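You operate a simulated robot arm through the tools that you are given. There is no shell and no other tool. Be economical: measure what you need, move in short steps, check, and stop when the job is done.

Carry out the task below with a simulated robot arm. There is one attempt and no reset: what you move stays moved.

TASK
Get the valve stand ready: levers neutral, green dial closed, inlet open, small dials by the stand's task plate.
Fine: set both levers to neutral before you open the inlet.

The check looks at the end state, three seconds after you hand in, the way a careful person would. Anything else that was tipped, shoved, dropped, spilled or broken makes it a failure.

THE ROBOT
A 7-joint arm with a two-finger gripper, hanging from a carriage that runs on a rail from [-8, 1240] to [8, -1240] (x, y) and turns from -375 to 312 degrees about z. Base frame: it is fixed where the carriage stands at the start and does not move with it; the origin is on the floor, on the carriage's upright axis, x ahead of it, y to its left, z up. Lengths are in mm, angles in degrees, forces in N, time in s.
With the tool pointing down near the work surface it reaches from about 100 to 480 mm from the robot's upright axis, wherever it stands. Its first joint turns from -143.0 to 143.0 degrees. Places, roughly: large blue dial [600, 0, 1200]; large green dial [600, -600, 1200]; orange stand lever [500, -300, 1300]; small orange dial [600, -500, 1300]; small white dial [500, -400, 1300]; stand task plate [500, -300, 900]; white stand lever [500, -100, 1300]. Payload 1.37 kg.
The TCP is the grasp point between the finger pads, 16 mm short of the fingertips. In the tool frame z runs along the fingers and y along their closing line. The gripper opens to 92 mm. The gripper's body begins 74 mm behind the TCP.
Orientation is told as [roll, pitch, yaw] about the base's x, y, z axes, in that order, counted from this pose: with the fingers straight down and closing along the base's y, the tool's x points along the base's -x, its y along +y and its z along -z.

THE INTERFACE
- The arm moves only by the tool drive_tool. Its argument "plan" is a list that holds one entry, the list of rows, each a list of 6 numbers: the shift along the tool's x, y, z in mm, then the turn, a rotation vector about the tool's x, y, z in degrees. In form: [[[dx, dy, dz, wx, wy, wz], ...]]. A call has 1 to 10 rows; each row shifts and turns the commanded pose from where the row before left it, along the tool's axes as they then stand. "jaw" is the opening, from 0 (shut) to 1 (fully open), set as the call begins (left out, the last holds). Rows are played at 5 a second. More than 50 mm and 8.6 degrees between two rows, or a gripper value outside its range, and nothing of the call is played. Where a pose cannot be reached the arm comes as near as it can. A force on the tool above 60 N (or 10 N above the force at the start of the call, whichever is more), or a blocked arm, ends the call early, and 0.2 s more pass. Each finger halts on what it meets, pressing with about 26 N; the grip force reading is that of the motor and also rises with nothing between the fingers. The clock runs only during rows and for 0.2 s after the last one: add rows that do not move to give the fingers time. The reply holds the time, the measured pose of the TCP, the force on the tool along the base axes, the opening and the grip force, in the units named above and with some noise, with the torque about the TCP (base axes, N m) and any sound that the robot's microphone picked up.
- Cameras (640 x 400 px; columns grow to the right, rows downward): "scene" is now at [293.9, -17.6, 1898.9]; the picture's right is [-0.25, -0.97, 0.00], its down [-0.76, 0.20, -0.62] and it looks along [0.60, -0.16, -0.78] (base axes); focal length 295 px, centre (320, 200). "wrist" rides on the gripper at [71, 19, -111] in the tool frame; the picture's right is [-0.26, 0.97, 0.00], its down [-0.78, -0.21, -0.59] and it looks along [-0.57, -0.15, 0.81] (tool axes); focal length 280 px, centre (320, 200). There is no depth. A picture from a camera that has moved, and an enlarged one, comes with that camera's place and axes in the base frame and with its lens.
- grab_frame(camera): a new picture of that camera. It takes no simulated time.
- move_column(by): slides the trunk up (or, below 0, down) by that many mm; the arm and the scene camera ride with it, the base frame stays. It gives what a move gives, with no picture.
- drive_base(legs): drives the robot by 1 to 6 legs, each [ahead, left, turn to the left] in mm, mm and degrees, along the robot's own axes; the way and the turn of a leg run together, so that a leg with both is an arc; at most 1500 mm and 180 degrees a leg. The arm and the cameras ride along, it lands a little off, and it stops where it bumps. It keeps to its track: a leg is cut to what the track allows. It gives what a move gives.
- aim_head(pan, tilt): turns the head with the scene camera to pan (to the left, within 155 degrees either way) and tilt (down, from -29 to 69), counted from straight ahead of the robot. It gives what a move gives.
- zoom(camera, box): a new picture of the part [left, top, right, bottom] of that camera's present view, enlarged. It takes no simulated time.
- finish_job(): hands the job in; it is judged then, once.

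Work in short steps. Places have to be worked out from the pictures, the camera data and where the tool is seen: move nearer, look again, correct. Check each grasp and each placing, and mend what went wrong. You have 120 turns and 82 pictures in all, those below and enlarged ones among them. Open the gripper and draw the arm clear of the work before you hand the job in, unless the task says otherwise; then end with one line.

The tools are called after "Request:" by a JSON object that holds its "fn" and its "kwargs". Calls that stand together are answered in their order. drive_tool: Moves the arm, as the interface text tells. Its arguments: {"type":"object","properties":{"plan":{"type":"array","items":{"type":"array","items":{"type":"array","items":{"type":"number"}}}},"jaw":{"type":"number"}},"required":["plan"]} The other tools are called the same way: move_column (by) slides the trunk up or down; drive_base (legs) drives the base; aim_head (pan, tilt) turns the head that bears the scene camera; grab_frame (camera) takes a picture; zoom (camera, box) takes an enlarged picture of a part of a camera's view; finish_job () hands the job in.

At the start:

```text
time: 0.0
tcp_pos: [798.2, 43.5, 1493.2]
ee_rot: [0.0, 0.0, 0.0]
ft_force: [0.3, 0.7, 0.2]
wrist_torque: [0.01, -0.03, 0.0]
gripper_width: 91.9
gripper_force: 0.1
trunk travel left (down, up): [-551.0, 30.0]
robot x, y, heading: [2.2, -0.1, -0.0]
head pan, tilt: [-14.7, 51.5]
```

scene: 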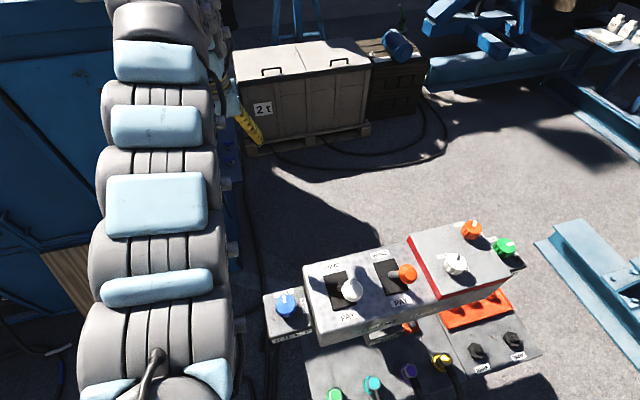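
wrist: 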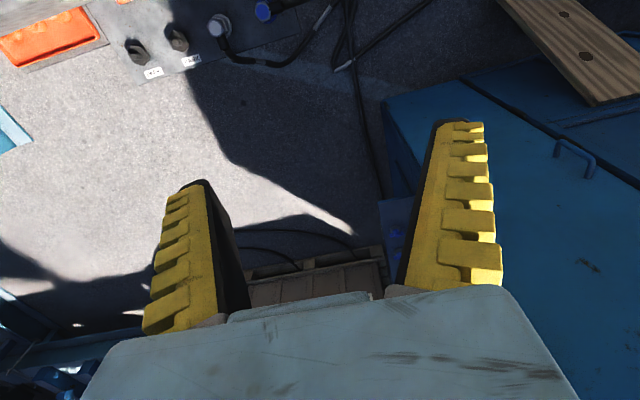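

I start with a closer look at the stand's panel, and at the front where the task plate should be.

Request:
{"fn": "zoom", "kwargs": {"camera": "scene", "box": [250, 210, 540, 391]}}

Request:
{"fn": "aim_head", "kwargs": {"pan": -35, "tilt": 69}}

```text
2.21 times, centred on (395, 300) of scene
camera zoom: at [293.9, -17.6, 1898.9], right [-0.25, -0.97, 0.0], down [-0.76, 0.2, -0.62], along [0.6, -0.16, -0.78], focal length 651 px, centre (154, -22)
```

zoom: 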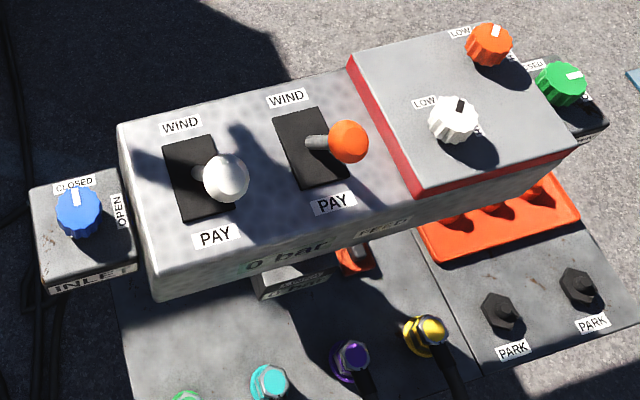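

```text
time: 0.8
tcp_pos: [796.7, 43.2, 1493.7]
ee_rot: [0.0, 0.0, -0.1]
ft_force: [-1.0, 0.5, -1.0]
wrist_torque: [0.02, 0.0, 0.01]
gripper_width: 91.7
gripper_force: 0.1
trunk travel left (down, up): [-551.0, 30.0]
robot x, y, heading: [-1.2, -0.7, -0.1]
head pan, tilt: [-35.0, 68.8]
```

Request:
{"fn": "grab_frame", "kwargs": {"camera": "scene"}}

```text
78 pictures are left
camera scene: at [266.7, -30.5, 1879.0], right [-0.57, -0.82, 0.0], down [-0.76, 0.53, -0.36], along [0.3, -0.21, -0.93], focal length 295 px, centre (320, 200)
```

scene: 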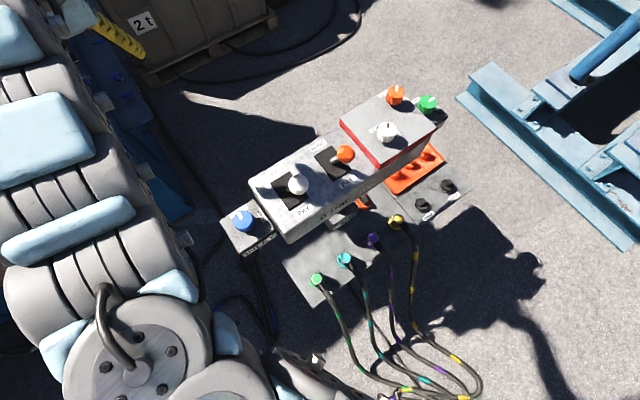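

Panel runs about along y, with levers' slots along x (WIND far, PAY near). I retract the tool to x≈400 to bring the wrist camera over the panel.

Request:
{"fn": "drive_tool", "kwargs": {"plan": [[[45, 0, 0, 0, 0, 0], [45, 0, 0, 0, 0, 0], [45, 0, 0, 0, 0, 0], [45, 0, 0, 0, 0, 0], [45, 0, 0, 0, 0, 0], [45, 0, 0, 0, 0, 0], [45, 0, 0, 0, 0, 0], [45, 0, 0, 0, 0, 0], [45, 0, 0, 0, 0, 0], [0, 0, 0, 0, 0, 0]]]}}

Request:
{"fn": "grab_frame", "kwargs": {"camera": "wrist"}}

```text
time: 3.0
tcp_pos: [710.9, 45.6, 1459.8]
ee_rot: [0.0, 0.0, 0.0]
ft_force: [0.1, -0.5, -0.2]
wrist_torque: [-0.02, -0.01, 0.01]
gripper_width: 91.7
gripper_force: 0.0
out of reach, approached as far as the arm can: row 1, 2, 3, 4, 5, 6, 7, 8, 9
trunk travel left (down, up): [-551.0, 30.0]
robot x, y, heading: [1.6, -0.3, 0.0]
head pan, tilt: [-35.0, 68.8]
```

```text
77 pictures are left
camera wrist: at [640.9, 64.3, 1569.7], right [0.26, 0.97, 0.0], down [0.78, -0.21, 0.59], along [0.57, -0.15, -0.81], focal length 280 px, centre (320, 200)
```

wrist: 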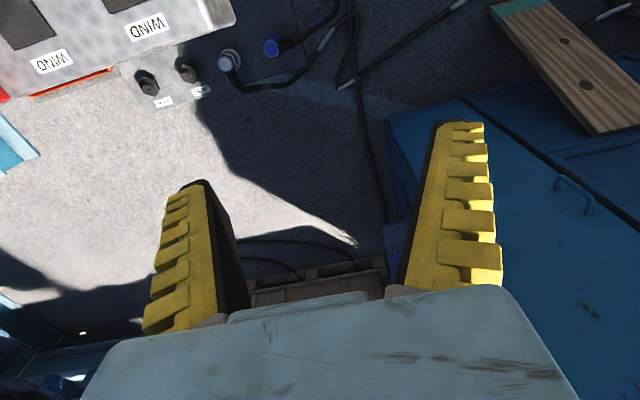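

The wrist picture is upside down relative to base, and the arm can't fold nearer at this height. Let me zoom on the panel's front where a plate with text shows.

Request:
{"fn": "zoom", "kwargs": {"camera": "scene", "box": [270, 180, 430, 280]}}

Request:
{"fn": "drive_base", "kwargs": {"legs": [[0, 250, 0]]}}

```text
4.00 times, centred on (350, 230) of scene
camera zoom: at [266.6, -30.5, 1878.9], right [-0.57, -0.82, 0.0], down [-0.76, 0.53, -0.36], along [0.3, -0.21, -0.93], focal length 1181 px, centre (200, 80)
```

zoom: 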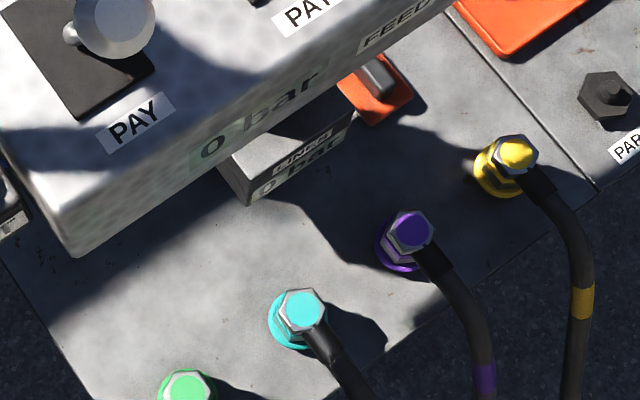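

```text
time: 4.9
tcp_pos: [709.5, 304.9, 1460.1]
ee_rot: [0.0, 0.0, 0.2]
ft_force: [0.2, -0.4, 0.0]
wrist_torque: [-0.01, 0.01, -0.03]
gripper_width: 91.9
gripper_force: 0.0
trunk travel left (down, up): [-551.0, 30.0]
robot x, y, heading: [-2.8, 260.8, 0.3]
head pan, tilt: [-35.0, 68.8]
```

Now at y≈260. I aim the head at the panel from here for parallax.

Request:
{"fn": "aim_head", "kwargs": {"pan": -50, "tilt": 45}}

Request:
{"fn": "grab_frame", "kwargs": {"camera": "scene"}}

```text
time: 5.8
tcp_pos: [709.4, 304.0, 1459.5]
ee_rot: [0.0, 0.0, 0.1]
ft_force: [-0.5, -0.4, 0.1]
wrist_torque: [-0.04, -0.03, 0.0]
gripper_width: 92.1
gripper_force: 0.0
trunk travel left (down, up): [-551.0, 30.0]
robot x, y, heading: [0.2, 252.5, -0.1]
head pan, tilt: [-50.0, 45.0]
```

```text
75 pictures are left
camera scene: at [271.6, 196.8, 1907.7], right [-0.76, -0.64, 0.0], down [-0.46, 0.54, -0.71], along [0.46, -0.54, -0.71], focal length 295 px, centre (320, 200)
```

scene: 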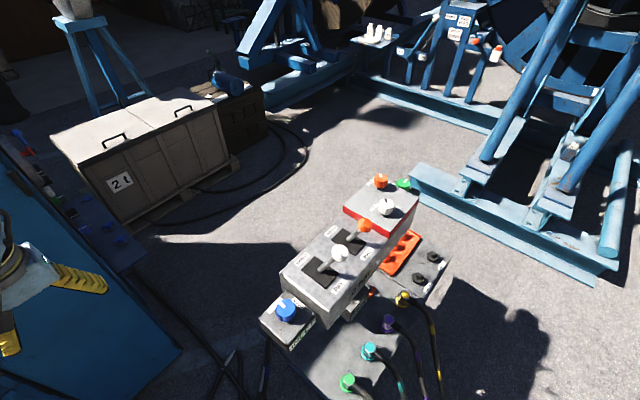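

Good parallax (blue dial ≈(549,0,1196)). I zoom for precise reading.

Request:
{"fn": "zoom", "kwargs": {"camera": "scene", "box": [250, 165, 458, 295]}}

Request:
{"fn": "zoom", "kwargs": {"camera": "scene", "box": [250, 270, 410, 370]}}

```text
3.08 times, centred on (354, 230) of scene
camera zoom: at [271.6, 196.8, 1907.7], right [-0.76, -0.64, 0.0], down [-0.46, 0.54, -0.71], along [0.46, -0.54, -0.71], focal length 908 px, centre (215, 108)
```

zoom: 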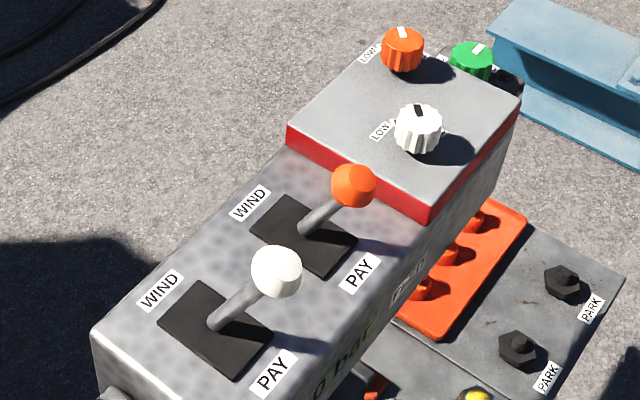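

```text
4.00 times, centred on (330, 320) of scene
camera zoom: at [271.6, 196.8, 1907.7], right [-0.76, -0.64, 0.0], down [-0.46, 0.54, -0.71], along [0.46, -0.54, -0.71], focal length 1181 px, centre (280, -280)
```

zoom: 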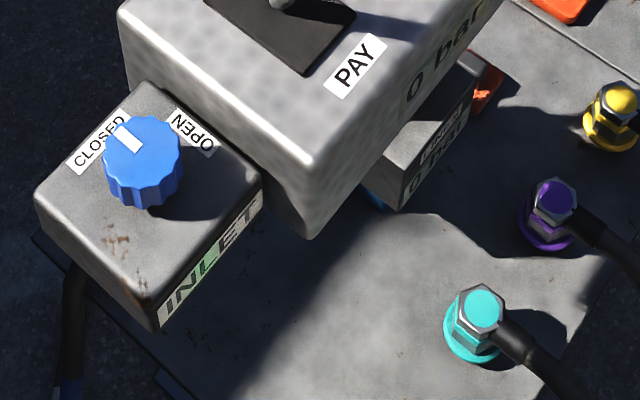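

Both levers are tilted toward PAY (near side); inlet pointer at CLOSED (+x), OPEN at −y. I look right and behind for free space, so I can lower the camera to see the task plate.

Request:
{"fn": "aim_head", "kwargs": {"pan": -110, "tilt": 35}}

Request:
{"fn": "grab_frame", "kwargs": {"camera": "scene"}}

```text
time: 7.1
tcp_pos: [709.6, 303.9, 1458.7]
ee_rot: [-0.1, 0.0, 0.0]
ft_force: [0.5, -0.1, 0.5]
wrist_torque: [0.01, -0.02, 0.01]
gripper_width: 92.1
gripper_force: 0.1
trunk travel left (down, up): [-551.0, 30.0]
robot x, y, heading: [-1.7, 258.8, 0.1]
head pan, tilt: [-110.0, 35.0]
```

```text
72 pictures are left
camera scene: at [189.3, 176.1, 1922.6], right [-0.94, 0.34, 0.0], down [0.19, 0.54, -0.82], along [-0.28, -0.77, -0.57], focal length 295 px, centre (320, 200)
```

scene: 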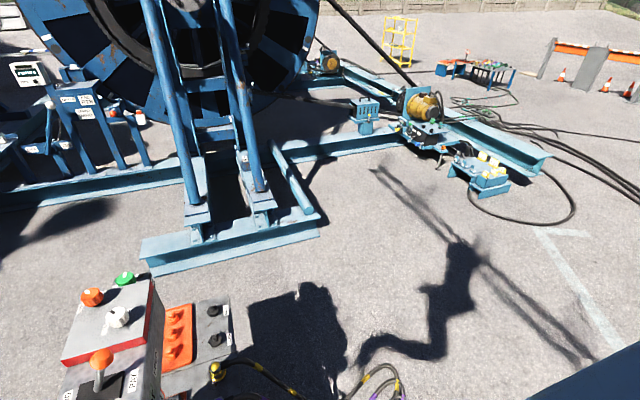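

Free floor lies to the right/front of the stand. I raise the tool and view the arm's own posture before turning over.

Request:
{"fn": "drive_tool", "kwargs": {"plan": [[[0, 0, -40, 0, 0, 0], [0, 0, -40, 0, 0, 0], [0, 0, -40, 0, 0, 0], [0, 0, 0, 0, 0, 0]]]}}

Request:
{"fn": "aim_head", "kwargs": {"pan": 20, "tilt": 40}}

Request:
{"fn": "grab_frame", "kwargs": {"camera": "scene"}}

```text
time: 8.1
tcp_pos: [754.7, 307.4, 1479.0]
ee_rot: [0.0, -0.1, 0.1]
ft_force: [0.5, -0.4, -1.5]
wrist_torque: [0.01, -0.02, 0.0]
gripper_width: 91.9
gripper_force: 0.2
out of reach, approached as far as the arm can: row 1, 2, 3
trunk travel left (down, up): [-551.0, 30.0]
robot x, y, heading: [-5.7, 256.7, -0.1]
head pan, tilt: [-110.0, 35.0]
```

```text
time: 10.2
tcp_pos: [754.6, 307.1, 1479.1]
ee_rot: [0.0, 0.0, 0.1]
ft_force: [0.2, -0.1, -0.2]
wrist_torque: [0.02, 0.01, 0.02]
gripper_width: 92.0
gripper_force: 0.0
trunk travel left (down, up): [-551.0, 30.0]
robot x, y, heading: [1.4, 256.4, 0.5]
head pan, tilt: [20.0, 40.0]
```

```text
71 pictures are left
camera scene: at [299.1, 288.1, 1915.0], right [0.34, -0.94, 0.0], down [-0.6, -0.22, -0.77], along [0.72, 0.26, -0.64], focal length 295 px, centre (320, 200)
```

scene: 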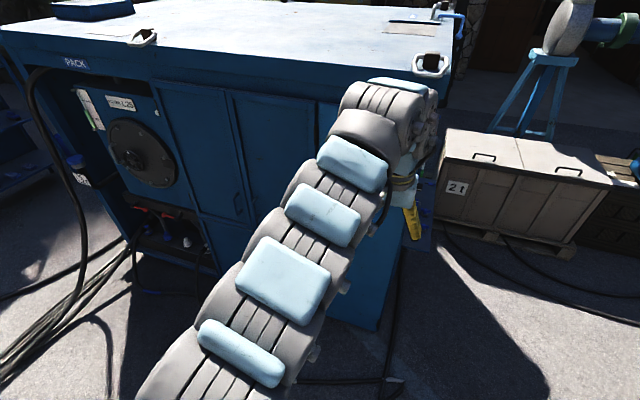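

The arm is stretched high (all links above ~1500), so swinging over the stand is clear. I turn right 110° so the arm hangs over free floor, then lower the trunk to view the plate.

Request:
{"fn": "drive_base", "kwargs": {"legs": [[0, 0, -110]]}}

Request:
{"fn": "aim_head", "kwargs": {"pan": 82, "tilt": 45}}

Request:
{"fn": "grab_frame", "kwargs": {"camera": "scene"}}

```text
time: 15.2
tcp_pos: [-206.8, -470.1, 1479.9]
ee_rot: [0.0, -0.1, -109.5]
ft_force: [-0.7, 0.2, -0.2]
wrist_torque: [0.03, 0.0, -0.03]
gripper_width: 92.0
gripper_force: 0.1
trunk travel left (down, up): [-551.0, 30.0]
robot x, y, heading: [-3.5, 259.1, -109.3]
head pan, tilt: [20.0, 40.0]
```

```text
time: 16.5
tcp_pos: [-206.3, -471.0, 1479.7]
ee_rot: [0.0, -0.1, -109.4]
ft_force: [0.1, 0.9, -0.3]
wrist_torque: [0.0, -0.02, 0.04]
gripper_width: 91.8
gripper_force: 0.1
trunk travel left (down, up): [-551.0, 30.0]
robot x, y, heading: [-2.4, 257.6, -109.3]
head pan, tilt: [82.0, 45.0]
```

```text
70 pictures are left
camera scene: at [-1.9, 13.6, 1907.8], right [-0.46, -0.89, 0.0], down [-0.63, 0.33, -0.71], along [0.63, -0.33, -0.71], focal length 295 px, centre (320, 200)
```

scene: 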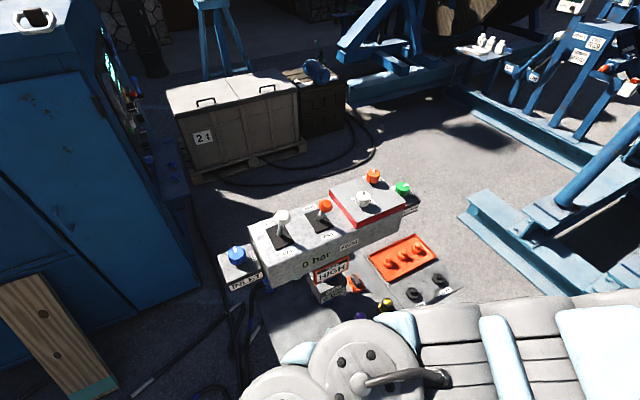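

A plate with "HIGH" text shows beneath the panel; zoom.

Request:
{"fn": "zoom", "kwargs": {"camera": "scene", "box": [290, 230, 370, 310]}}

Request:
{"fn": "zoom", "kwargs": {"camera": "scene", "box": [210, 160, 430, 297]}}

Request:
{"fn": "move_column", "kwargs": {"by": -300}}

```text
5.00 times, centred on (330, 270) of scene
camera zoom: at [-1.9, 13.6, 1907.8], right [-0.46, -0.89, 0.0], down [-0.63, 0.33, -0.71], along [0.63, -0.33, -0.71], focal length 1476 px, centre (270, -150)
```

zoom: 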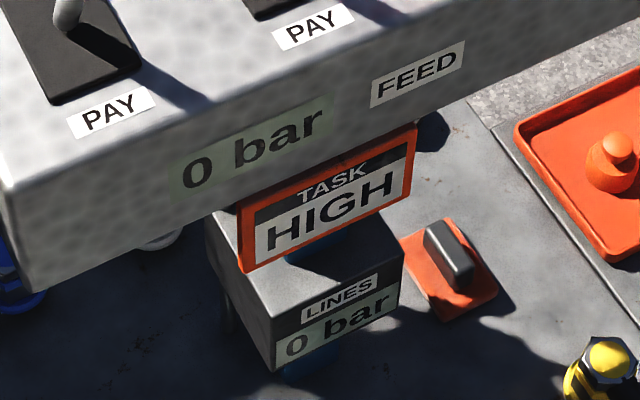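

```text
2.91 times, centred on (320, 228) of scene
camera zoom: at [-1.9, 13.6, 1907.8], right [-0.46, -0.89, 0.0], down [-0.63, 0.33, -0.71], along [0.63, -0.33, -0.71], focal length 859 px, centre (320, 117)
```

zoom: 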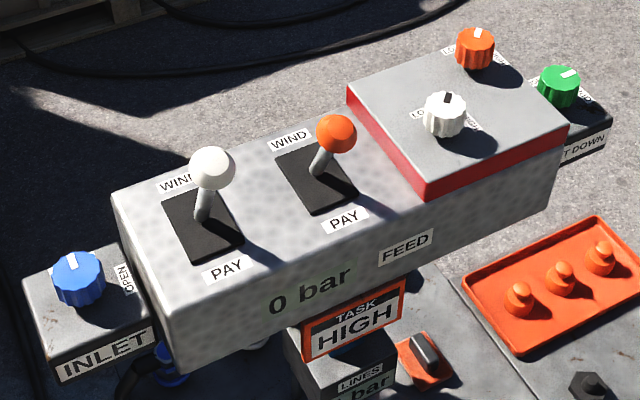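

```text
time: 19.5
tcp_pos: [-206.2, -471.8, 1179.6]
ee_rot: [-0.2, -0.1, -109.3]
ft_force: [-0.1, 0.4, 0.4]
wrist_torque: [0.0, 0.01, 0.03]
gripper_width: 91.7
gripper_force: 0.1
trunk travel left (down, up): [-251.0, 330.0]
robot x, y, heading: [-4.5, 253.6, -109.4]
head pan, tilt: [82.0, 45.0]
```

The plate reads TASK: HIGH. Now I check from the lower camera for dial labels and lever details.

Request:
{"fn": "aim_head", "kwargs": {"pan": 82, "tilt": 25}}

Request:
{"fn": "grab_frame", "kwargs": {"camera": "scene"}}

```text
time: 20.3
tcp_pos: [-205.8, -471.9, 1178.7]
ee_rot: [-0.1, -0.2, -109.5]
ft_force: [0.4, -0.4, -0.4]
wrist_torque: [0.02, 0.01, -0.03]
gripper_width: 91.8
gripper_force: 0.0
trunk travel left (down, up): [-251.0, 330.0]
robot x, y, heading: [-3.5, 258.8, -109.4]
head pan, tilt: [82.0, 25.0]
```

```text
67 pictures are left
camera scene: at [7.7, 8.7, 1638.3], right [-0.46, -0.89, 0.0], down [-0.38, 0.2, -0.91], along [0.8, -0.42, -0.42], focal length 295 px, centre (320, 200)
```

scene: 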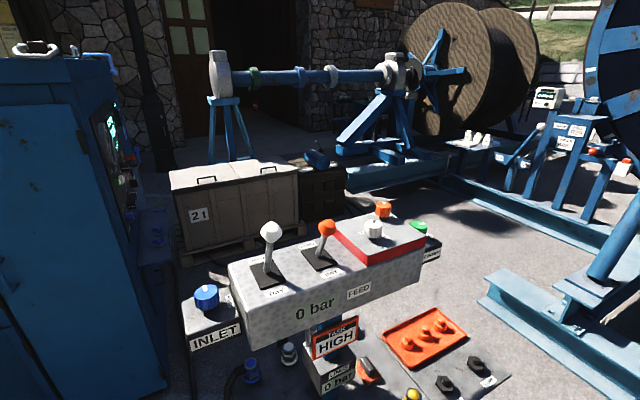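

Request:
{"fn": "zoom", "kwargs": {"camera": "scene", "box": [220, 190, 460, 340]}}

```text
2.67 times, centred on (340, 265) of scene
camera zoom: at [7.7, 8.7, 1638.3], right [-0.46, -0.89, 0.0], down [-0.38, 0.2, -0.91], along [0.8, -0.42, -0.42], focal length 787 px, centre (267, 27)
```

zoom: 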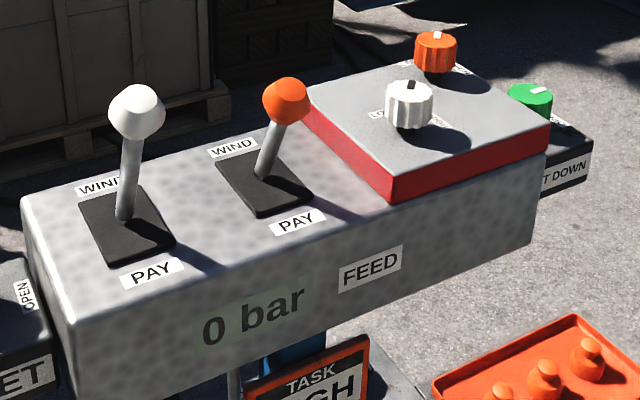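

Triangulated: white knob ≈(495,−139,1330) with base ≈(560,−139,1185); orange knob ≈(513,−276,1296), base (559,−276,1191); dials: white (534,−427,1250), orange (610,−516,1257), green (573,−635,1180), blue (549,0,1196). I raise the trunk again and test in free space how the arm folds down and in.

Request:
{"fn": "move_column", "kwargs": {"by": 300}}

Request:
{"fn": "drive_tool", "kwargs": {"plan": [[[10, 0, 40, 0, 0, 0], [15, 0, 35, 0, 0, 0], [20, 0, 30, 0, 0, 0], [20, 0, 30, 0, 0, 0], [20, 0, 20, 0, 0, 0], [30, 0, 0, 0, 0, 0], [30, 0, 0, 0, 0, 0], [30, 0, 0, 0, 0, 0], [30, 0, 0, 0, 0, 0], [0, 0, 0, 0, 0, 0]]]}}

```text
time: 23.3
tcp_pos: [-207.5, -471.2, 1479.7]
ee_rot: [-0.1, -0.1, -109.4]
ft_force: [0.2, 0.5, -0.4]
wrist_torque: [0.0, 0.01, -0.03]
gripper_width: 91.7
gripper_force: 0.0
trunk travel left (down, up): [-551.0, 30.0]
robot x, y, heading: [2.0, 255.3, -109.7]
head pan, tilt: [82.0, 25.0]
```

```text
time: 25.5
tcp_pos: [-194.9, -446.1, 1404.3]
ee_rot: [-0.2, -0.1, -109.4]
ft_force: [0.3, -0.2, 0.5]
wrist_torque: [0.0, -0.01, 0.0]
gripper_width: 92.1
gripper_force: 0.0
out of reach, approached as far as the arm can: row 3, 4, 5, 6, 7, 8, 9
trunk travel left (down, up): [-551.0, 30.0]
robot x, y, heading: [0.0, 255.6, -109.5]
head pan, tilt: [82.0, 25.0]
```

The arm got stuck at radius ≈728, z≈1404. I test straight down in this free area.

Request:
{"fn": "drive_tool", "kwargs": {"plan": [[[0, 0, 30, 0, 0, 0], [0, 0, 30, 0, 0, 0], [0, 0, 30, 0, 0, 0], [0, 0, 30, 0, 0, 0], [0, 0, 30, 0, 0, 0]]]}}

Request:
{"fn": "drive_tool", "kwargs": {"plan": [[[0, 30, 0, 0, 0, 0], [0, 30, 0, 0, 0, 0], [0, 30, 0, 0, 0, 0], [0, 30, 0, 0, 0, 0], [0, 30, 0, 0, 0, 0]]]}}

```text
time: 26.7
tcp_pos: [-192.8, -448.1, 1393.9]
ee_rot: [0.0, 0.1, -109.2]
ft_force: [-0.1, -0.3, -0.4]
wrist_torque: [-0.01, -0.02, 0.01]
gripper_width: 91.9
gripper_force: 0.1
out of reach, approached as far as the arm can: row 1, 2, 3, 4, 5
trunk travel left (down, up): [-551.0, 30.0]
robot x, y, heading: [0.1, 256.6, -109.6]
head pan, tilt: [82.0, 25.0]
```

```text
time: 27.9
tcp_pos: [-49.1, -499.1, 1393.1]
ee_rot: [-0.1, 0.0, -109.5]
ft_force: [-0.6, -0.5, -0.7]
wrist_torque: [-0.02, -0.04, 0.02]
gripper_width: 91.7
gripper_force: 0.0
trunk travel left (down, up): [-551.0, 30.0]
robot x, y, heading: [-4.1, 254.4, -109.1]
head pan, tilt: [82.0, 25.0]
```

I test whether pitching the fingers outward frees the reach inward/down.

Request:
{"fn": "drive_tool", "kwargs": {"plan": [[[0, 0, 0, 0, -8, 0], [0, 0, 0, 0, -8, 0], [0, 0, 0, 0, -8, 0], [0, 0, 0, 0, -8, 0]]]}}

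Request:
{"fn": "drive_tool", "kwargs": {"plan": [[[0, 0, 30, 0, 0, 0], [0, 0, 30, 0, 0, 0], [40, 0, 30, 0, 0, 0], [40, 0, 20, 0, 0, 0], [40, 0, 0, 0, 0, 0], [40, 0, 0, 0, 0, 0], [40, 0, 0, 0, 0, 0]]]}}

```text
time: 28.9
tcp_pos: [-22.5, -517.6, 1384.7]
ee_rot: [-0.1, -32.0, -109.1]
ft_force: [-0.5, 0.0, -0.9]
wrist_torque: [-0.01, -0.02, 0.0]
gripper_width: 91.9
gripper_force: 0.0
out of reach, approached as far as the arm can: row 2
trunk travel left (down, up): [-551.0, 30.0]
robot x, y, heading: [-2.1, 262.3, -109.4]
head pan, tilt: [82.0, 25.0]
```

```text
time: 30.5
tcp_pos: [12.5, -418.4, 1186.5]
ee_rot: [0.0, -32.1, -109.5]
ft_force: [-0.2, -0.5, 0.5]
wrist_torque: [0.07, -0.02, 0.0]
gripper_width: 92.1
gripper_force: 0.2
trunk travel left (down, up): [-551.0, 30.0]
robot x, y, heading: [-0.5, 260.4, -109.3]
head pan, tilt: [82.0, 25.0]
```

With pitch the arm escaped that pocket. Now rotate back to vertical at the lower pose.

Request:
{"fn": "drive_tool", "kwargs": {"plan": [[[30, 0, 0, 0, 8, 0], [30, 0, 0, 0, 8, 0], [30, 0, 0, 0, 8, 0], [30, 0, 0, 0, 8, 0], [0, 0, 0, 0, 0, 0]]]}}

Request:
{"fn": "drive_tool", "kwargs": {"plan": [[[0, 0, -40, 0, 0, 0], [0, 0, -40, 0, 0, 0], [0, 0, -40, 0, 0, 0], [0, 0, -40, 0, 0, 0], [0, 0, 0, 0, 0, 0]]]}}

```text
time: 31.7
tcp_pos: [50.6, -309.2, 1145.0]
ee_rot: [0.0, 0.1, -109.5]
ft_force: [-0.6, 0.4, -0.5]
wrist_torque: [0.01, 0.05, 0.01]
gripper_width: 92.0
gripper_force: 0.1
trunk travel left (down, up): [-551.0, 30.0]
robot x, y, heading: [-4.7, 258.2, -109.4]
head pan, tilt: [82.0, 25.0]
```

```text
time: 32.9
tcp_pos: [49.9, -310.9, 1185.2]
ee_rot: [0.0, -0.4, -109.3]
ft_force: [0.0, 0.2, 0.6]
wrist_torque: [0.01, -0.02, 0.0]
gripper_width: 92.0
gripper_force: 0.0
out of reach, approached as far as the arm can: row 2, 3, 4
trunk travel left (down, up): [-551.0, 30.0]
robot x, y, heading: [0.5, 256.5, -109.2]
head pan, tilt: [82.0, 25.0]
```

I've learned there are two arm branches: "low" (vertical at r≤571, z≤1185) and "high" (r≈730–800, z≈1390–1490 at this trunk height). The high branch with the trunk lowered suits the work; I go back to it along the reverse path.

Request:
{"fn": "drive_tool", "kwargs": {"plan": [[[-30, 0, 0, 0, -8, 0], [-30, 0, 0, 0, -8, 0], [-30, 0, 0, 0, -8, 0], [-30, 0, 0, 0, -8, 0], [-40, 0, 0, 0, 0, 0], [-40, 0, 0, 0, 0, 0], [-40, 0, -10, 0, 0, 0], [-40, 0, -30, 0, 0, 0], [-40, 0, -40, 0, 0, 0], [0, 0, -40, 0, 0, 0]]]}}

Request:
{"fn": "drive_tool", "kwargs": {"plan": [[[0, 0, 0, 0, 8, 0], [0, 0, 0, 0, 8, 0], [0, 0, 0, 0, 8, 0], [0, 0, 0, 0, 8, 0], [0, 0, 0, 0, 0, 0]]]}}

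```text
refused: row 9 steps farther than a row can; nothing moved
```

```text
time: 34.1
tcp_pos: [33.6, -305.9, 1067.4]
ee_rot: [-0.4, 27.0, -109.5]
ft_force: [-3.4, -0.4, 0.2]
wrist_torque: [0.04, -0.18, -0.06]
gripper_width: 91.8
gripper_force: 0.1
out of reach, approached as far as the arm can: row 1, 2, 3, 4
trunk travel left (down, up): [-551.0, 30.0]
robot x, y, heading: [-6.5, 256.4, -109.5]
head pan, tilt: [82.0, 25.0]
```

The first call was refused, so the second pitched inward instead. I undo it and continue in smaller calls.

Request:
{"fn": "drive_tool", "kwargs": {"plan": [[[0, 0, 0, 0, -8, 0], [0, 0, 0, 0, -8, 0], [0, 0, 0, 0, -8, 0], [-10, 0, 0, 0, -8, 0], [-30, 0, 0, 0, -8, 0], [-30, 0, 0, 0, -8, 0], [-30, 0, 0, 0, -8, 0], [-30, 0, 0, 0, -4, 0], [0, 0, 0, 0, 0, 0]]]}}

```text
time: 36.1
tcp_pos: [-4.8, -424.2, 1101.8]
ee_rot: [-0.1, -32.9, -109.3]
ft_force: [0.0, 0.2, -0.5]
wrist_torque: [0.0, 0.02, 0.01]
gripper_width: 92.0
gripper_force: 0.1
trunk travel left (down, up): [-551.0, 30.0]
robot x, y, heading: [1.2, 255.1, -109.5]
head pan, tilt: [82.0, 25.0]
```

Request:
{"fn": "drive_tool", "kwargs": {"plan": [[[-30, 0, -24, 0, 0, 0], [-30, 0, -24, 0, 0, 0], [-30, 0, -24, 0, 0, 0], [-30, 0, -24, 0, 0, 0], [-30, 0, -24, 0, 0, 0], [-30, 0, -24, 0, 0, 0], [-30, 0, -24, 0, 0, 0], [-27, 0, -24, 0, 0, 0], [0, 0, 0, 0, 0, 0]]]}}

```text
time: 38.1
tcp_pos: [-36.8, -510.8, 1391.4]
ee_rot: [-0.1, -32.8, -109.4]
ft_force: [0.6, 0.2, -0.5]
wrist_torque: [0.0, -0.01, 0.03]
gripper_width: 91.6
gripper_force: 0.0
trunk travel left (down, up): [-551.0, 30.0]
robot x, y, heading: [-2.6, 256.2, -109.4]
head pan, tilt: [82.0, 25.0]
```

Request:
{"fn": "drive_tool", "kwargs": {"plan": [[[0, 0, -10, 0, 8, 0], [0, 0, -10, 0, 8, 0], [0, 0, -10, 0, 8, 0], [0, 0, -5, 0, 8, 0], [0, 0, 0, 0, 0, 0]]]}}

Request:
{"fn": "move_column", "kwargs": {"by": 25}}

Request:
{"fn": "drive_base", "kwargs": {"legs": [[864, -305, 0]]}}

```text
time: 39.3
tcp_pos: [-28.6, -521.2, 1413.7]
ee_rot: [0.5, -4.4, -108.3]
ft_force: [-0.3, -0.7, -0.1]
wrist_torque: [0.03, -0.03, -0.03]
gripper_width: 91.7
gripper_force: 0.2
out of reach, approached as far as the arm can: row 2
trunk travel left (down, up): [-551.0, 30.0]
robot x, y, heading: [-0.5, 258.5, -109.4]
head pan, tilt: [82.0, 25.0]
```

```text
time: 40.0
tcp_pos: [-28.2, -523.0, 1438.6]
ee_rot: [0.5, -4.6, -108.3]
ft_force: [1.3, -0.1, 0.5]
wrist_torque: [-0.03, -0.01, 0.03]
gripper_width: 91.8
gripper_force: 0.0
trunk travel left (down, up): [-576.0, 5.0]
robot x, y, heading: [-4.9, 257.6, -109.6]
head pan, tilt: [82.0, 25.0]
```

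```text
time: 44.9
tcp_pos: [-5.3, -1239.2, 1439.2]
ee_rot: [0.5, -4.6, -107.0]
ft_force: [-0.5, 1.0, 0.3]
wrist_torque: [0.0, 0.02, 0.01]
gripper_width: 91.9
gripper_force: 0.0
trunk travel left (down, up): [-576.0, 5.0]
robot x, y, heading: [2.5, -459.2, -108.0]
head pan, tilt: [82.0, 25.0]
cut short: leg 1
```

Now turn to face the stand (tool at z 1439, passing beyond the panel's right end).

Request:
{"fn": "drive_base", "kwargs": {"legs": [[0, 0, 128]]}}

Request:
{"fn": "aim_head", "kwargs": {"pan": -10, "tilt": 50}}

Request:
{"fn": "grab_frame", "kwargs": {"camera": "scene"}}

Request:
{"fn": "grab_frame", "kwargs": {"camera": "wrist"}}

```text
time: 50.6
tcp_pos: [617.7, 17.8, 1438.6]
ee_rot: [0.5, -4.6, 21.5]
ft_force: [0.6, 0.2, 0.2]
wrist_torque: [0.01, -0.02, -0.01]
gripper_width: 91.9
gripper_force: 0.1
trunk travel left (down, up): [-576.0, 5.0]
robot x, y, heading: [3.1, -460.4, 20.5]
head pan, tilt: [82.0, 25.0]
```

```text
time: 52.3
tcp_pos: [619.2, 16.7, 1438.2]
ee_rot: [0.5, -4.6, 21.5]
ft_force: [-0.5, -0.6, 0.4]
wrist_torque: [0.03, 0.01, -0.01]
gripper_width: 91.9
gripper_force: 0.1
trunk travel left (down, up): [-576.0, 5.0]
robot x, y, heading: [-1.2, -460.3, 20.3]
head pan, tilt: [-10.0, 50.0]
```

```text
65 pictures are left
camera scene: at [285.6, -368.6, 1925.9], right [0.18, -0.98, 0.0], down [-0.75, -0.14, -0.64], along [0.63, 0.12, -0.77], focal length 295 px, centre (320, 200)
```

scene: 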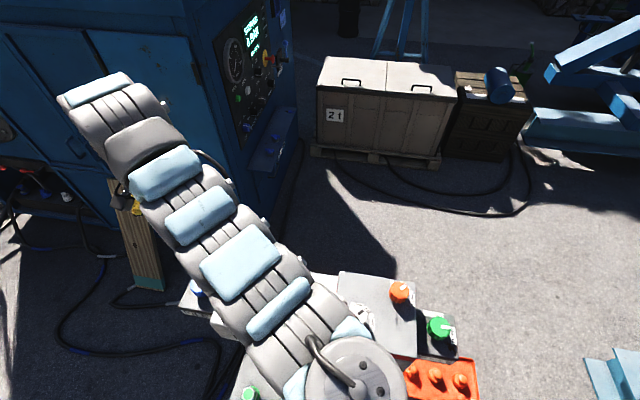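

```text
64 pictures are left
camera wrist: at [537.9, 4.1, 1542.9], right [-0.11, 0.99, 0.03], down [0.76, 0.07, 0.65], along [0.64, 0.1, -0.76], focal length 280 px, centre (320, 200)
```

wrist: 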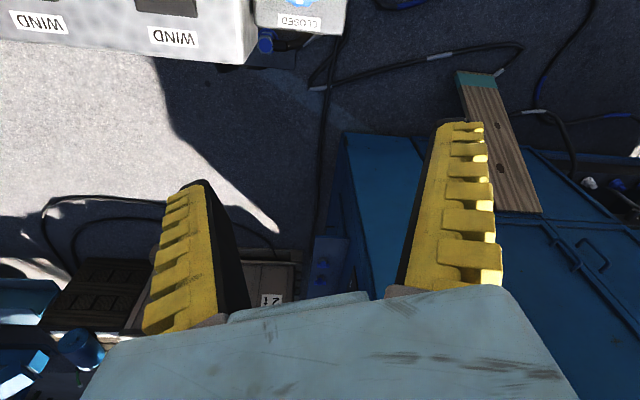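

The arm is 18° left of heading. I reposition the base at y≈−640, heading 0 so the arm comes in from the right and the camera keeps sight of the levers.

Request:
{"fn": "drive_base", "kwargs": {"legs": [[-62, -169, 0], [0, 0, -20.5]]}}

Request:
{"fn": "drive_tool", "kwargs": {"plan": [[[25, 30, 0, 0, 0, 0], [25, 30, 0, 0, 0, 0], [25, 30, 0, 0, 0, 0], [25, 30, 0, 0, 0, 0], [25, 30, 0, 0, 0, 0], [25, 30, 0, 0, 0, 0], [25, 30, 0, 0, 0, 0], [25, 30, 0, 0, 0, 0], [0, 0, 0, 0, 0, 0]]]}}

```text
time: 54.9
tcp_pos: [747.5, -409.1, 1439.0]
ee_rot: [0.4, -4.5, 1.1]
ft_force: [-0.9, 1.3, -0.1]
wrist_torque: [-0.01, 0.01, 0.02]
gripper_width: 92.0
gripper_force: 0.0
trunk travel left (down, up): [-576.0, 5.0]
robot x, y, heading: [3.1, -642.6, -0.2]
head pan, tilt: [-10.0, 50.0]
```

```text
time: 56.9
tcp_pos: [571.0, -198.7, 1426.7]
ee_rot: [0.6, -4.5, 1.0]
ft_force: [0.0, 0.4, -0.3]
wrist_torque: [0.02, 0.01, 0.01]
gripper_width: 91.7
gripper_force: 0.1
out of reach, approached as far as the arm can: row 5
trunk travel left (down, up): [-576.0, 5.0]
robot x, y, heading: [3.5, -641.1, 0.3]
head pan, tilt: [-10.0, 50.0]
```

r≈720 now. I pitch the tool by −20° (aligns the fingers with the tilted stick) and look.

Request:
{"fn": "drive_tool", "kwargs": {"plan": [[[0, 5, -5, 0, -7, 0], [0, 5, -5, 0, -7, 0], [0, 5, -5, 0, -6, 0], [0, 10, 0, 0, 0, 0], [0, 0, 0, 0, 0, 0]]]}}

Request:
{"fn": "aim_head", "kwargs": {"pan": 35, "tilt": 45}}

Request:
{"fn": "grab_frame", "kwargs": {"camera": "scene"}}

Request:
{"fn": "grab_frame", "kwargs": {"camera": "wrist"}}

```text
time: 58.1
tcp_pos: [570.7, -188.8, 1427.4]
ee_rot: [0.5, -4.7, 1.0]
ft_force: [0.7, -0.1, 0.2]
wrist_torque: [-0.02, 0.02, 0.0]
gripper_width: 92.0
gripper_force: 0.1
out of reach, approached as far as the arm can: row 1, 2, 3
trunk travel left (down, up): [-576.0, 5.0]
robot x, y, heading: [2.7, -642.3, -0.3]
head pan, tilt: [-10.0, 50.0]
```

```text
time: 59.2
tcp_pos: [570.2, -188.7, 1428.5]
ee_rot: [0.6, -4.6, 1.0]
ft_force: [-0.2, 0.4, -0.4]
wrist_torque: [-0.02, -0.03, -0.01]
gripper_width: 92.0
gripper_force: 0.1
trunk travel left (down, up): [-576.0, 5.0]
robot x, y, heading: [3.7, -641.5, 0.0]
head pan, tilt: [35.0, 45.0]
```

```text
63 pictures are left
camera scene: at [291.5, -594.1, 1932.8], right [0.57, -0.82, 0.0], down [-0.58, -0.4, -0.71], along [0.58, 0.4, -0.71], focal length 295 px, centre (320, 200)
```

scene: 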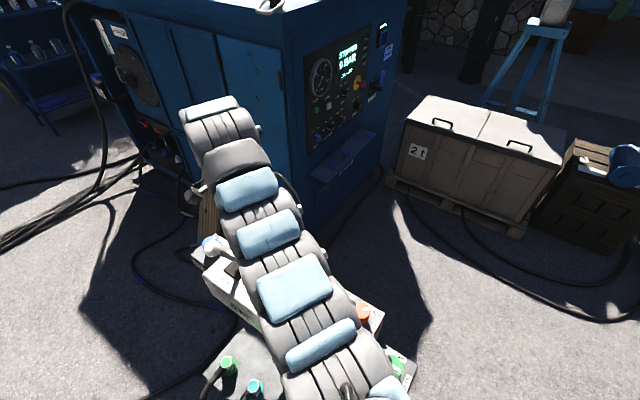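

```text
62 pictures are left
camera wrist: at [491.6, -173.2, 1532.3], right [0.24, 0.97, 0.03], down [0.73, -0.2, 0.65], along [0.63, -0.14, -0.76], focal length 280 px, centre (320, 200)
```

wrist: 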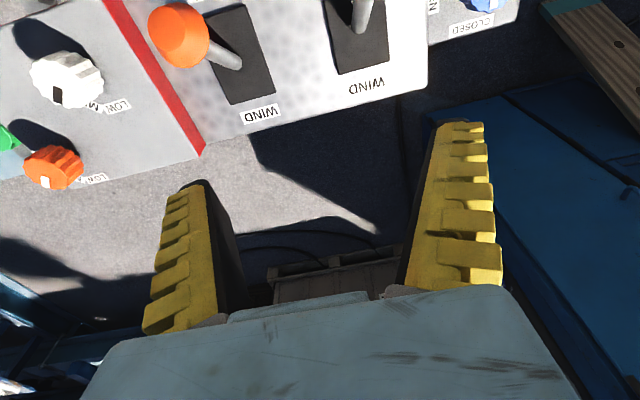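

The wrist view is useful: LOW labels lie on the +x side of the dials like CLOSED. Pitch is blocked here, so I use a vertical tool: shift the base −45 in y so r stays in 735–785, and move above the white knob.

Request:
{"fn": "drive_base", "kwargs": {"legs": [[0, -45, 0]]}}

Request:
{"fn": "drive_tool", "kwargs": {"plan": [[[0, 30, 0, 0, 0, 0], [10, 20, 0, 0, 0, 0], [15, 15, 0, 0, 0, 0], [15, 15, 0, 0, 0, 0], [20, 10, 0, 0, 0, 0], [15, 5, 0, 0, 0, 0], [0, 0, 0, 0, 0, 0]]]}}

Request:
{"fn": "grab_frame", "kwargs": {"camera": "wrist"}}

```text
time: 60.1
tcp_pos: [568.1, -233.9, 1428.2]
ee_rot: [0.5, -4.5, 1.1]
ft_force: [0.5, 0.6, -0.2]
wrist_torque: [0.01, 0.03, 0.03]
gripper_width: 91.6
gripper_force: 0.1
trunk travel left (down, up): [-576.0, 5.0]
robot x, y, heading: [11.4, -687.5, -0.1]
head pan, tilt: [35.0, 45.0]
```

```text
time: 61.7
tcp_pos: [494.0, -139.9, 1421.8]
ee_rot: [0.5, -4.6, 1.0]
ft_force: [0.8, -0.3, -0.5]
wrist_torque: [0.02, 0.02, -0.05]
gripper_width: 92.0
gripper_force: 0.0
trunk travel left (down, up): [-576.0, 5.0]
robot x, y, heading: [3.7, -683.9, 0.0]
head pan, tilt: [35.0, 45.0]
```

```text
61 pictures are left
camera wrist: at [414.2, -124.7, 1526.9], right [0.24, 0.97, 0.03], down [0.73, -0.2, 0.65], along [0.63, -0.14, -0.76], focal length 280 px, centre (320, 200)
```

wrist: 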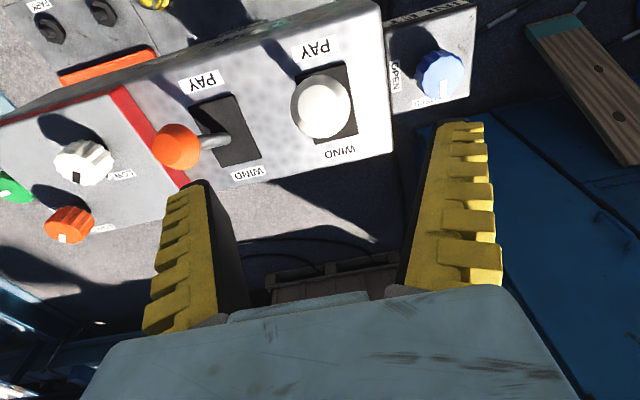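

Knob lies right under the TCP at (493,−140,~1330). I lower the trunk 97 mm with jaws open around the knob.

Request:
{"fn": "move_column", "kwargs": {"by": -97}}

Request:
{"fn": "grab_frame", "kwargs": {"camera": "wrist"}}

```text
time: 63.0
tcp_pos: [493.3, -139.6, 1324.6]
ee_rot: [0.5, -4.6, 1.0]
ft_force: [-0.8, -0.6, -0.2]
wrist_torque: [0.0, -0.01, -0.01]
gripper_width: 91.9
gripper_force: 0.1
trunk travel left (down, up): [-479.0, 102.0]
robot x, y, heading: [5.2, -683.5, 0.0]
head pan, tilt: [35.0, 45.0]
```

```text
60 pictures are left
camera wrist: at [414.3, -124.7, 1429.9], right [0.24, 0.97, 0.03], down [0.73, -0.2, 0.65], along [0.63, -0.14, -0.76], focal length 280 px, centre (320, 200)
```

wrist: 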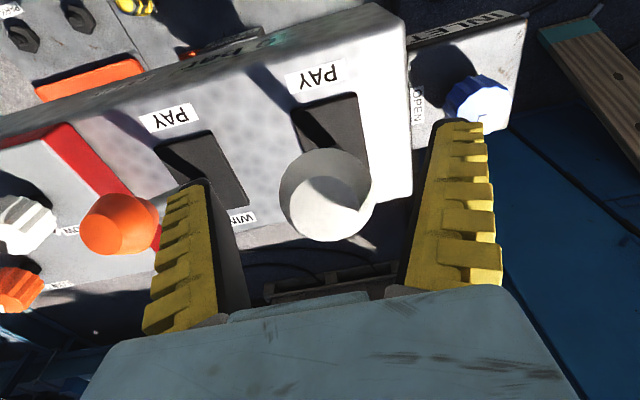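

Knob is centred between the fingers. I close.

Request:
{"fn": "drive_tool", "kwargs": {"plan": [[[0, 0, 0, 0, 0, 0], [0, 0, 0, 0, 0, 0], [0, 0, 0, 0, 0, 0], [0, 0, 0, 0, 0, 0]]], "jaw": 0.3}}

```text
time: 64.0
tcp_pos: [493.6, -139.6, 1326.4]
ee_rot: [0.6, -4.6, 1.1]
ft_force: [-1.3, 8.9, -0.9]
wrist_torque: [-0.04, -0.04, -0.02]
gripper_width: 37.0
gripper_force: 5.6
trunk travel left (down, up): [-479.0, 102.0]
robot x, y, heading: [5.1, -686.3, -0.3]
head pan, tilt: [35.0, 45.0]
```

Gripped (37 mm). I swing the knob toward +x along its arc, first half.

Request:
{"fn": "drive_tool", "kwargs": {"plan": [[[-6.2, 0, -2, 0, 0, 0], [-6.2, 0, -2, 0, 0, 0], [-6.2, 0, -1.4, 0, 0, 0], [-6.2, 0, -1.4, 0, 0, 0], [-6.2, 0, -1, 0, 0, 0], [-6.2, 0, -0.8, 0, 0, 0], [0, 0, 0, 0, 0, 0]]]}}

Request:
{"fn": "grab_frame", "kwargs": {"camera": "wrist"}}

```text
time: 65.6
tcp_pos: [531.0, -139.9, 1338.2]
ee_rot: [0.5, -4.6, 1.0]
ft_force: [0.5, 9.1, -0.5]
wrist_torque: [-0.1, -0.05, 0.0]
gripper_width: 36.7
gripper_force: 5.3
trunk travel left (down, up): [-479.0, 102.0]
robot x, y, heading: [7.4, -686.3, -0.2]
head pan, tilt: [35.0, 45.0]
```

```text
59 pictures are left
camera wrist: at [451.8, -123.3, 1442.7], right [0.24, 0.97, 0.03], down [0.73, -0.2, 0.65], along [0.63, -0.13, -0.76], focal length 280 px, centre (320, 200)
```

wrist: 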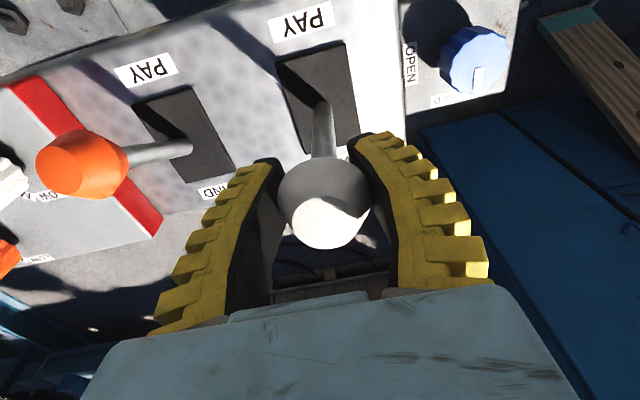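

The lever follows. Pivot seems at x≈555; I move the knob to x≈548 then release and later check its angle to the panel from the side.

Request:
{"fn": "drive_tool", "kwargs": {"plan": [[[-5.5, 0, -0.5, 0, 0, 0], [-5.5, 0, -0.3, 0, 0, 0], [-5.5, 0, 0.2, 0, 0, 0], [0, 0, 0, 0, 0, 0]]]}}

Request:
{"fn": "drive_tool", "kwargs": {"plan": [[[0, 0, 0, 0, 0, 0], [0, 0, 0, 0, 0, 0], [0, 0, 0, 0, 0, 0], [0, 0, 0, 0, 0, 0]]], "jaw": 1}}

Request:
{"fn": "grab_frame", "kwargs": {"camera": "wrist"}}

```text
time: 66.6
tcp_pos: [545.8, -138.8, 1339.2]
ee_rot: [0.5, -4.6, 1.0]
ft_force: [1.8, 6.7, -1.7]
wrist_torque: [-0.06, 0.06, -0.06]
gripper_width: 35.6
gripper_force: 4.9
trunk travel left (down, up): [-479.0, 102.0]
robot x, y, heading: [5.7, -684.2, -0.3]
head pan, tilt: [35.0, 45.0]
```

```text
time: 67.6
tcp_pos: [546.2, -138.0, 1338.8]
ee_rot: [0.4, -4.6, 1.1]
ft_force: [0.3, -0.4, -1.1]
wrist_torque: [0.02, -0.03, 0.02]
gripper_width: 91.9
gripper_force: 0.0
trunk travel left (down, up): [-479.0, 102.0]
robot x, y, heading: [4.1, -687.3, -0.2]
head pan, tilt: [35.0, 45.0]
```

```text
58 pictures are left
camera wrist: at [467.2, -123.1, 1442.9], right [0.24, 0.97, 0.03], down [0.73, -0.2, 0.65], along [0.63, -0.14, -0.76], focal length 280 px, centre (320, 200)
```

wrist: 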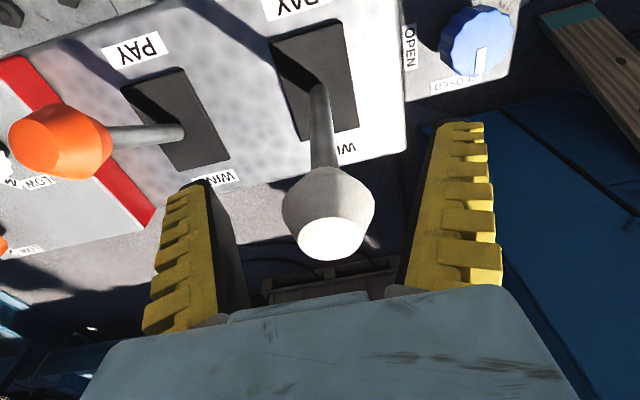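

White lever released near upright. Next orange: raise, shift base −137 in y so that the same arm posture reaches it.

Request:
{"fn": "move_column", "kwargs": {"by": 65}}

Request:
{"fn": "drive_base", "kwargs": {"legs": [[0, -137, 0]]}}

Request:
{"fn": "drive_tool", "kwargs": {"plan": [[[17, 0, 0, 0, 0, 0], [17, 0, 0, 0, 0, 0], [0, 0, 0, 0, 0, 0]]]}}

Request:
{"fn": "grab_frame", "kwargs": {"camera": "wrist"}}

```text
time: 68.7
tcp_pos: [547.3, -139.6, 1403.6]
ee_rot: [0.5, -4.4, 1.1]
ft_force: [0.9, -0.6, -0.3]
wrist_torque: [0.02, 0.01, 0.01]
gripper_width: 91.9
gripper_force: 0.1
trunk travel left (down, up): [-544.0, 37.0]
robot x, y, heading: [0.7, -687.8, -0.3]
head pan, tilt: [35.0, 45.0]
```

```text
time: 70.0
tcp_pos: [546.2, -274.5, 1403.4]
ee_rot: [0.5, -4.5, 1.2]
ft_force: [-0.5, -0.5, -0.4]
wrist_torque: [0.0, 0.03, -0.02]
gripper_width: 91.7
gripper_force: 0.0
trunk travel left (down, up): [-544.0, 37.0]
robot x, y, heading: [4.0, -821.0, 0.2]
head pan, tilt: [35.0, 45.0]
```

```text
time: 70.8
tcp_pos: [513.8, -277.6, 1400.2]
ee_rot: [0.5, -4.5, 1.2]
ft_force: [0.2, 0.0, 0.0]
wrist_torque: [0.04, -0.01, 0.0]
gripper_width: 92.2
gripper_force: 0.1
trunk travel left (down, up): [-544.0, 37.0]
robot x, y, heading: [3.7, -821.1, 0.0]
head pan, tilt: [35.0, 45.0]
```

```text
57 pictures are left
camera wrist: at [433.2, -261.8, 1505.8], right [0.24, 0.97, 0.03], down [0.73, -0.2, 0.65], along [0.63, -0.13, -0.76], focal length 280 px, centre (320, 200)
```

wrist: 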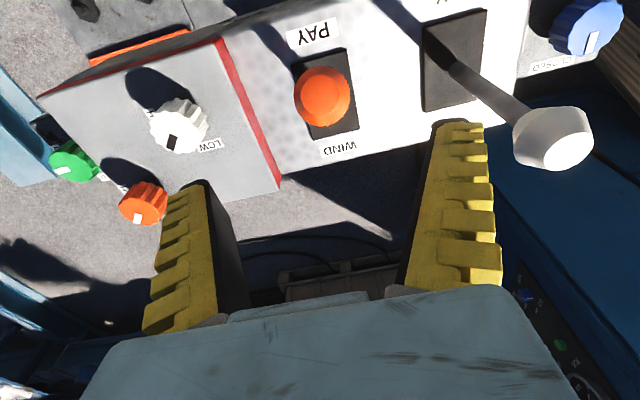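

Knob at ≈(510,−272,1296). Small correction and lower.

Request:
{"fn": "drive_tool", "kwargs": {"plan": [[[4, 5, 0, 0, 0, 0], [0, 0, 0, 0, 0, 0]]]}}

Request:
{"fn": "move_column", "kwargs": {"by": -107}}

Request:
{"fn": "grab_frame", "kwargs": {"camera": "wrist"}}

```text
time: 71.4
tcp_pos: [508.1, -271.1, 1400.9]
ee_rot: [0.6, -4.5, 1.2]
ft_force: [0.0, 0.0, -0.3]
wrist_torque: [0.02, -0.01, 0.01]
gripper_width: 91.9
gripper_force: 0.0
trunk travel left (down, up): [-544.0, 37.0]
robot x, y, heading: [2.9, -827.0, 0.1]
head pan, tilt: [35.0, 45.0]
```

```text
time: 72.8
tcp_pos: [508.9, -271.3, 1293.7]
ee_rot: [0.5, -4.6, 1.2]
ft_force: [0.3, -0.1, 0.3]
wrist_torque: [-0.01, 0.01, 0.0]
gripper_width: 91.7
gripper_force: 0.0
trunk travel left (down, up): [-437.0, 144.0]
robot x, y, heading: [4.8, -825.5, 0.3]
head pan, tilt: [35.0, 45.0]
```

```text
56 pictures are left
camera wrist: at [429.5, -255.8, 1398.4], right [0.24, 0.97, 0.03], down [0.73, -0.2, 0.65], along [0.63, -0.13, -0.76], focal length 280 px, centre (320, 200)
```

wrist: 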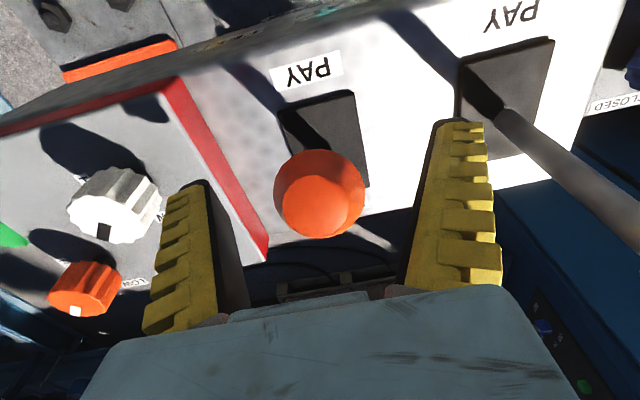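

Centred; close and swing +40 mm in x along the arc, then release.

Request:
{"fn": "drive_tool", "kwargs": {"plan": [[[0, 0, 0, 0, 0, 0], [0, 0, 0, 0, 0, 0], [0, 0, 0, 0, 0, 0], [0, 0, 0, 0, 0, 0]]], "jaw": 0.3}}

Request:
{"fn": "drive_tool", "kwargs": {"plan": [[[-6, 0, -1.8, 0, 0, 0], [-6, 0, -1.6, 0, 0, 0], [-6, 0, -1.3, 0, 0, 0], [-6, 0, -0.9, 0, 0, 0], [-6, 0, -0.5, 0, 0, 0], [-6, 0, -0.1, 0, 0, 0], [-4, 0, 0.1, 0, 0, 0], [0, 0, 0, 0, 0, 0]]]}}

Request:
{"fn": "drive_tool", "kwargs": {"plan": [[[0, 0, 0, 0, 0, 0], [0, 0, 0, 0, 0, 0], [0, 0, 0, 0, 0, 0], [0, 0, 0, 0, 0, 0]]], "jaw": 1}}

Request:
{"fn": "grab_frame", "kwargs": {"camera": "wrist"}}

```text
time: 73.8
tcp_pos: [508.3, -271.5, 1292.2]
ee_rot: [0.6, -4.5, 1.0]
ft_force: [6.0, 4.3, -12.7]
wrist_torque: [0.0, 0.02, 0.01]
gripper_width: 33.1
gripper_force: 28.2
trunk travel left (down, up): [-437.0, 144.0]
robot x, y, heading: [3.3, -822.9, -0.1]
head pan, tilt: [35.0, 45.0]
```

```text
time: 75.6
tcp_pos: [547.1, -271.2, 1301.9]
ee_rot: [0.3, -4.5, 1.2]
ft_force: [-2.9, 2.9, -20.4]
wrist_torque: [-0.04, 0.63, 0.01]
gripper_width: 34.4
gripper_force: 28.4
trunk travel left (down, up): [-437.0, 144.0]
robot x, y, heading: [6.7, -822.8, 0.0]
head pan, tilt: [35.0, 45.0]
```

```text
time: 76.6
tcp_pos: [548.5, -270.5, 1302.9]
ee_rot: [0.6, -4.6, 1.2]
ft_force: [-0.3, 0.1, -1.4]
wrist_torque: [0.01, 0.0, -0.02]
gripper_width: 92.0
gripper_force: 0.1
trunk travel left (down, up): [-437.0, 144.0]
robot x, y, heading: [8.5, -823.9, -0.2]
head pan, tilt: [35.0, 45.0]
```

```text
55 pictures are left
camera wrist: at [469.4, -255.0, 1408.0], right [0.24, 0.97, 0.03], down [0.73, -0.2, 0.65], along [0.63, -0.13, -0.76], focal length 280 px, centre (320, 200)
```

wrist: 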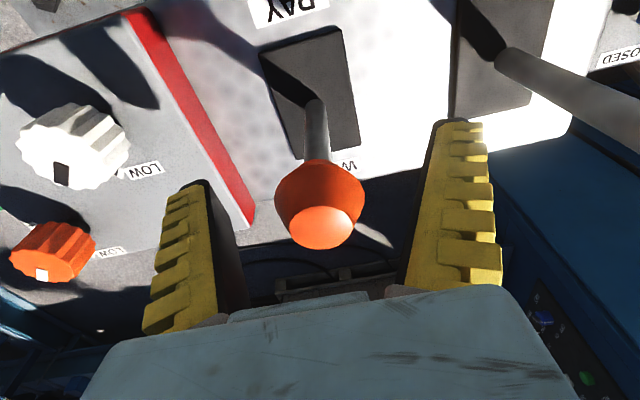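

Both levers near upright. To measure their angle against the panel, I raise, move to the far right end of the rail and look from the side.

Request:
{"fn": "move_column", "kwargs": {"by": 100}}

Request:
{"fn": "drive_base", "kwargs": {"legs": [[0, -400, 0]]}}

Request:
{"fn": "aim_head", "kwargs": {"pan": 75, "tilt": 32}}

Request:
{"fn": "grab_frame", "kwargs": {"camera": "scene"}}

```text
time: 77.9
tcp_pos: [549.6, -271.4, 1403.2]
ee_rot: [0.5, -4.6, 1.2]
ft_force: [0.4, -0.1, 0.1]
wrist_torque: [-0.01, -0.02, -0.01]
gripper_width: 91.8
gripper_force: 0.0
trunk travel left (down, up): [-537.0, 44.0]
robot x, y, heading: [9.4, -822.9, -0.1]
head pan, tilt: [35.0, 45.0]
```

```text
time: 80.3
tcp_pos: [546.3, -646.9, 1404.0]
ee_rot: [0.5, -4.5, 1.7]
ft_force: [0.5, 0.1, -0.7]
wrist_torque: [-0.01, 0.02, 0.0]
gripper_width: 91.8
gripper_force: 0.0
trunk travel left (down, up): [-537.0, 44.0]
robot x, y, heading: [8.9, -1202.8, 0.6]
head pan, tilt: [35.0, 45.0]
```

```text
time: 81.4
tcp_pos: [545.5, -648.4, 1404.0]
ee_rot: [0.5, -4.5, 1.7]
ft_force: [0.0, -0.4, 0.6]
wrist_torque: [0.01, -0.02, -0.04]
gripper_width: 91.9
gripper_force: 0.0
trunk travel left (down, up): [-537.0, 44.0]
robot x, y, heading: [7.0, -1207.7, 0.6]
head pan, tilt: [75.0, 32.0]
```

```text
54 pictures are left
camera scene: at [250.6, -1115.2, 1913.2], right [0.97, -0.25, 0.0], down [-0.13, -0.51, -0.85], along [0.21, 0.82, -0.53], focal length 295 px, centre (320, 200)
```

scene: 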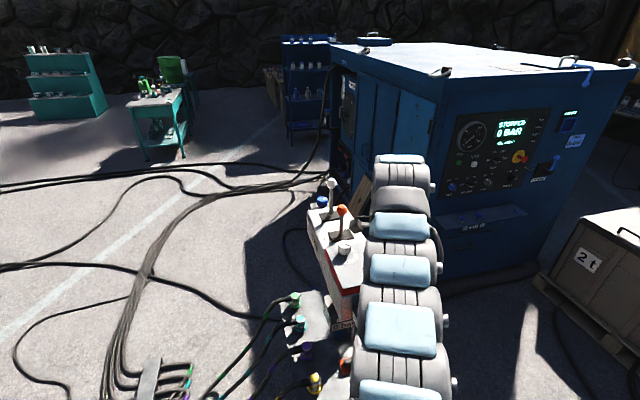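

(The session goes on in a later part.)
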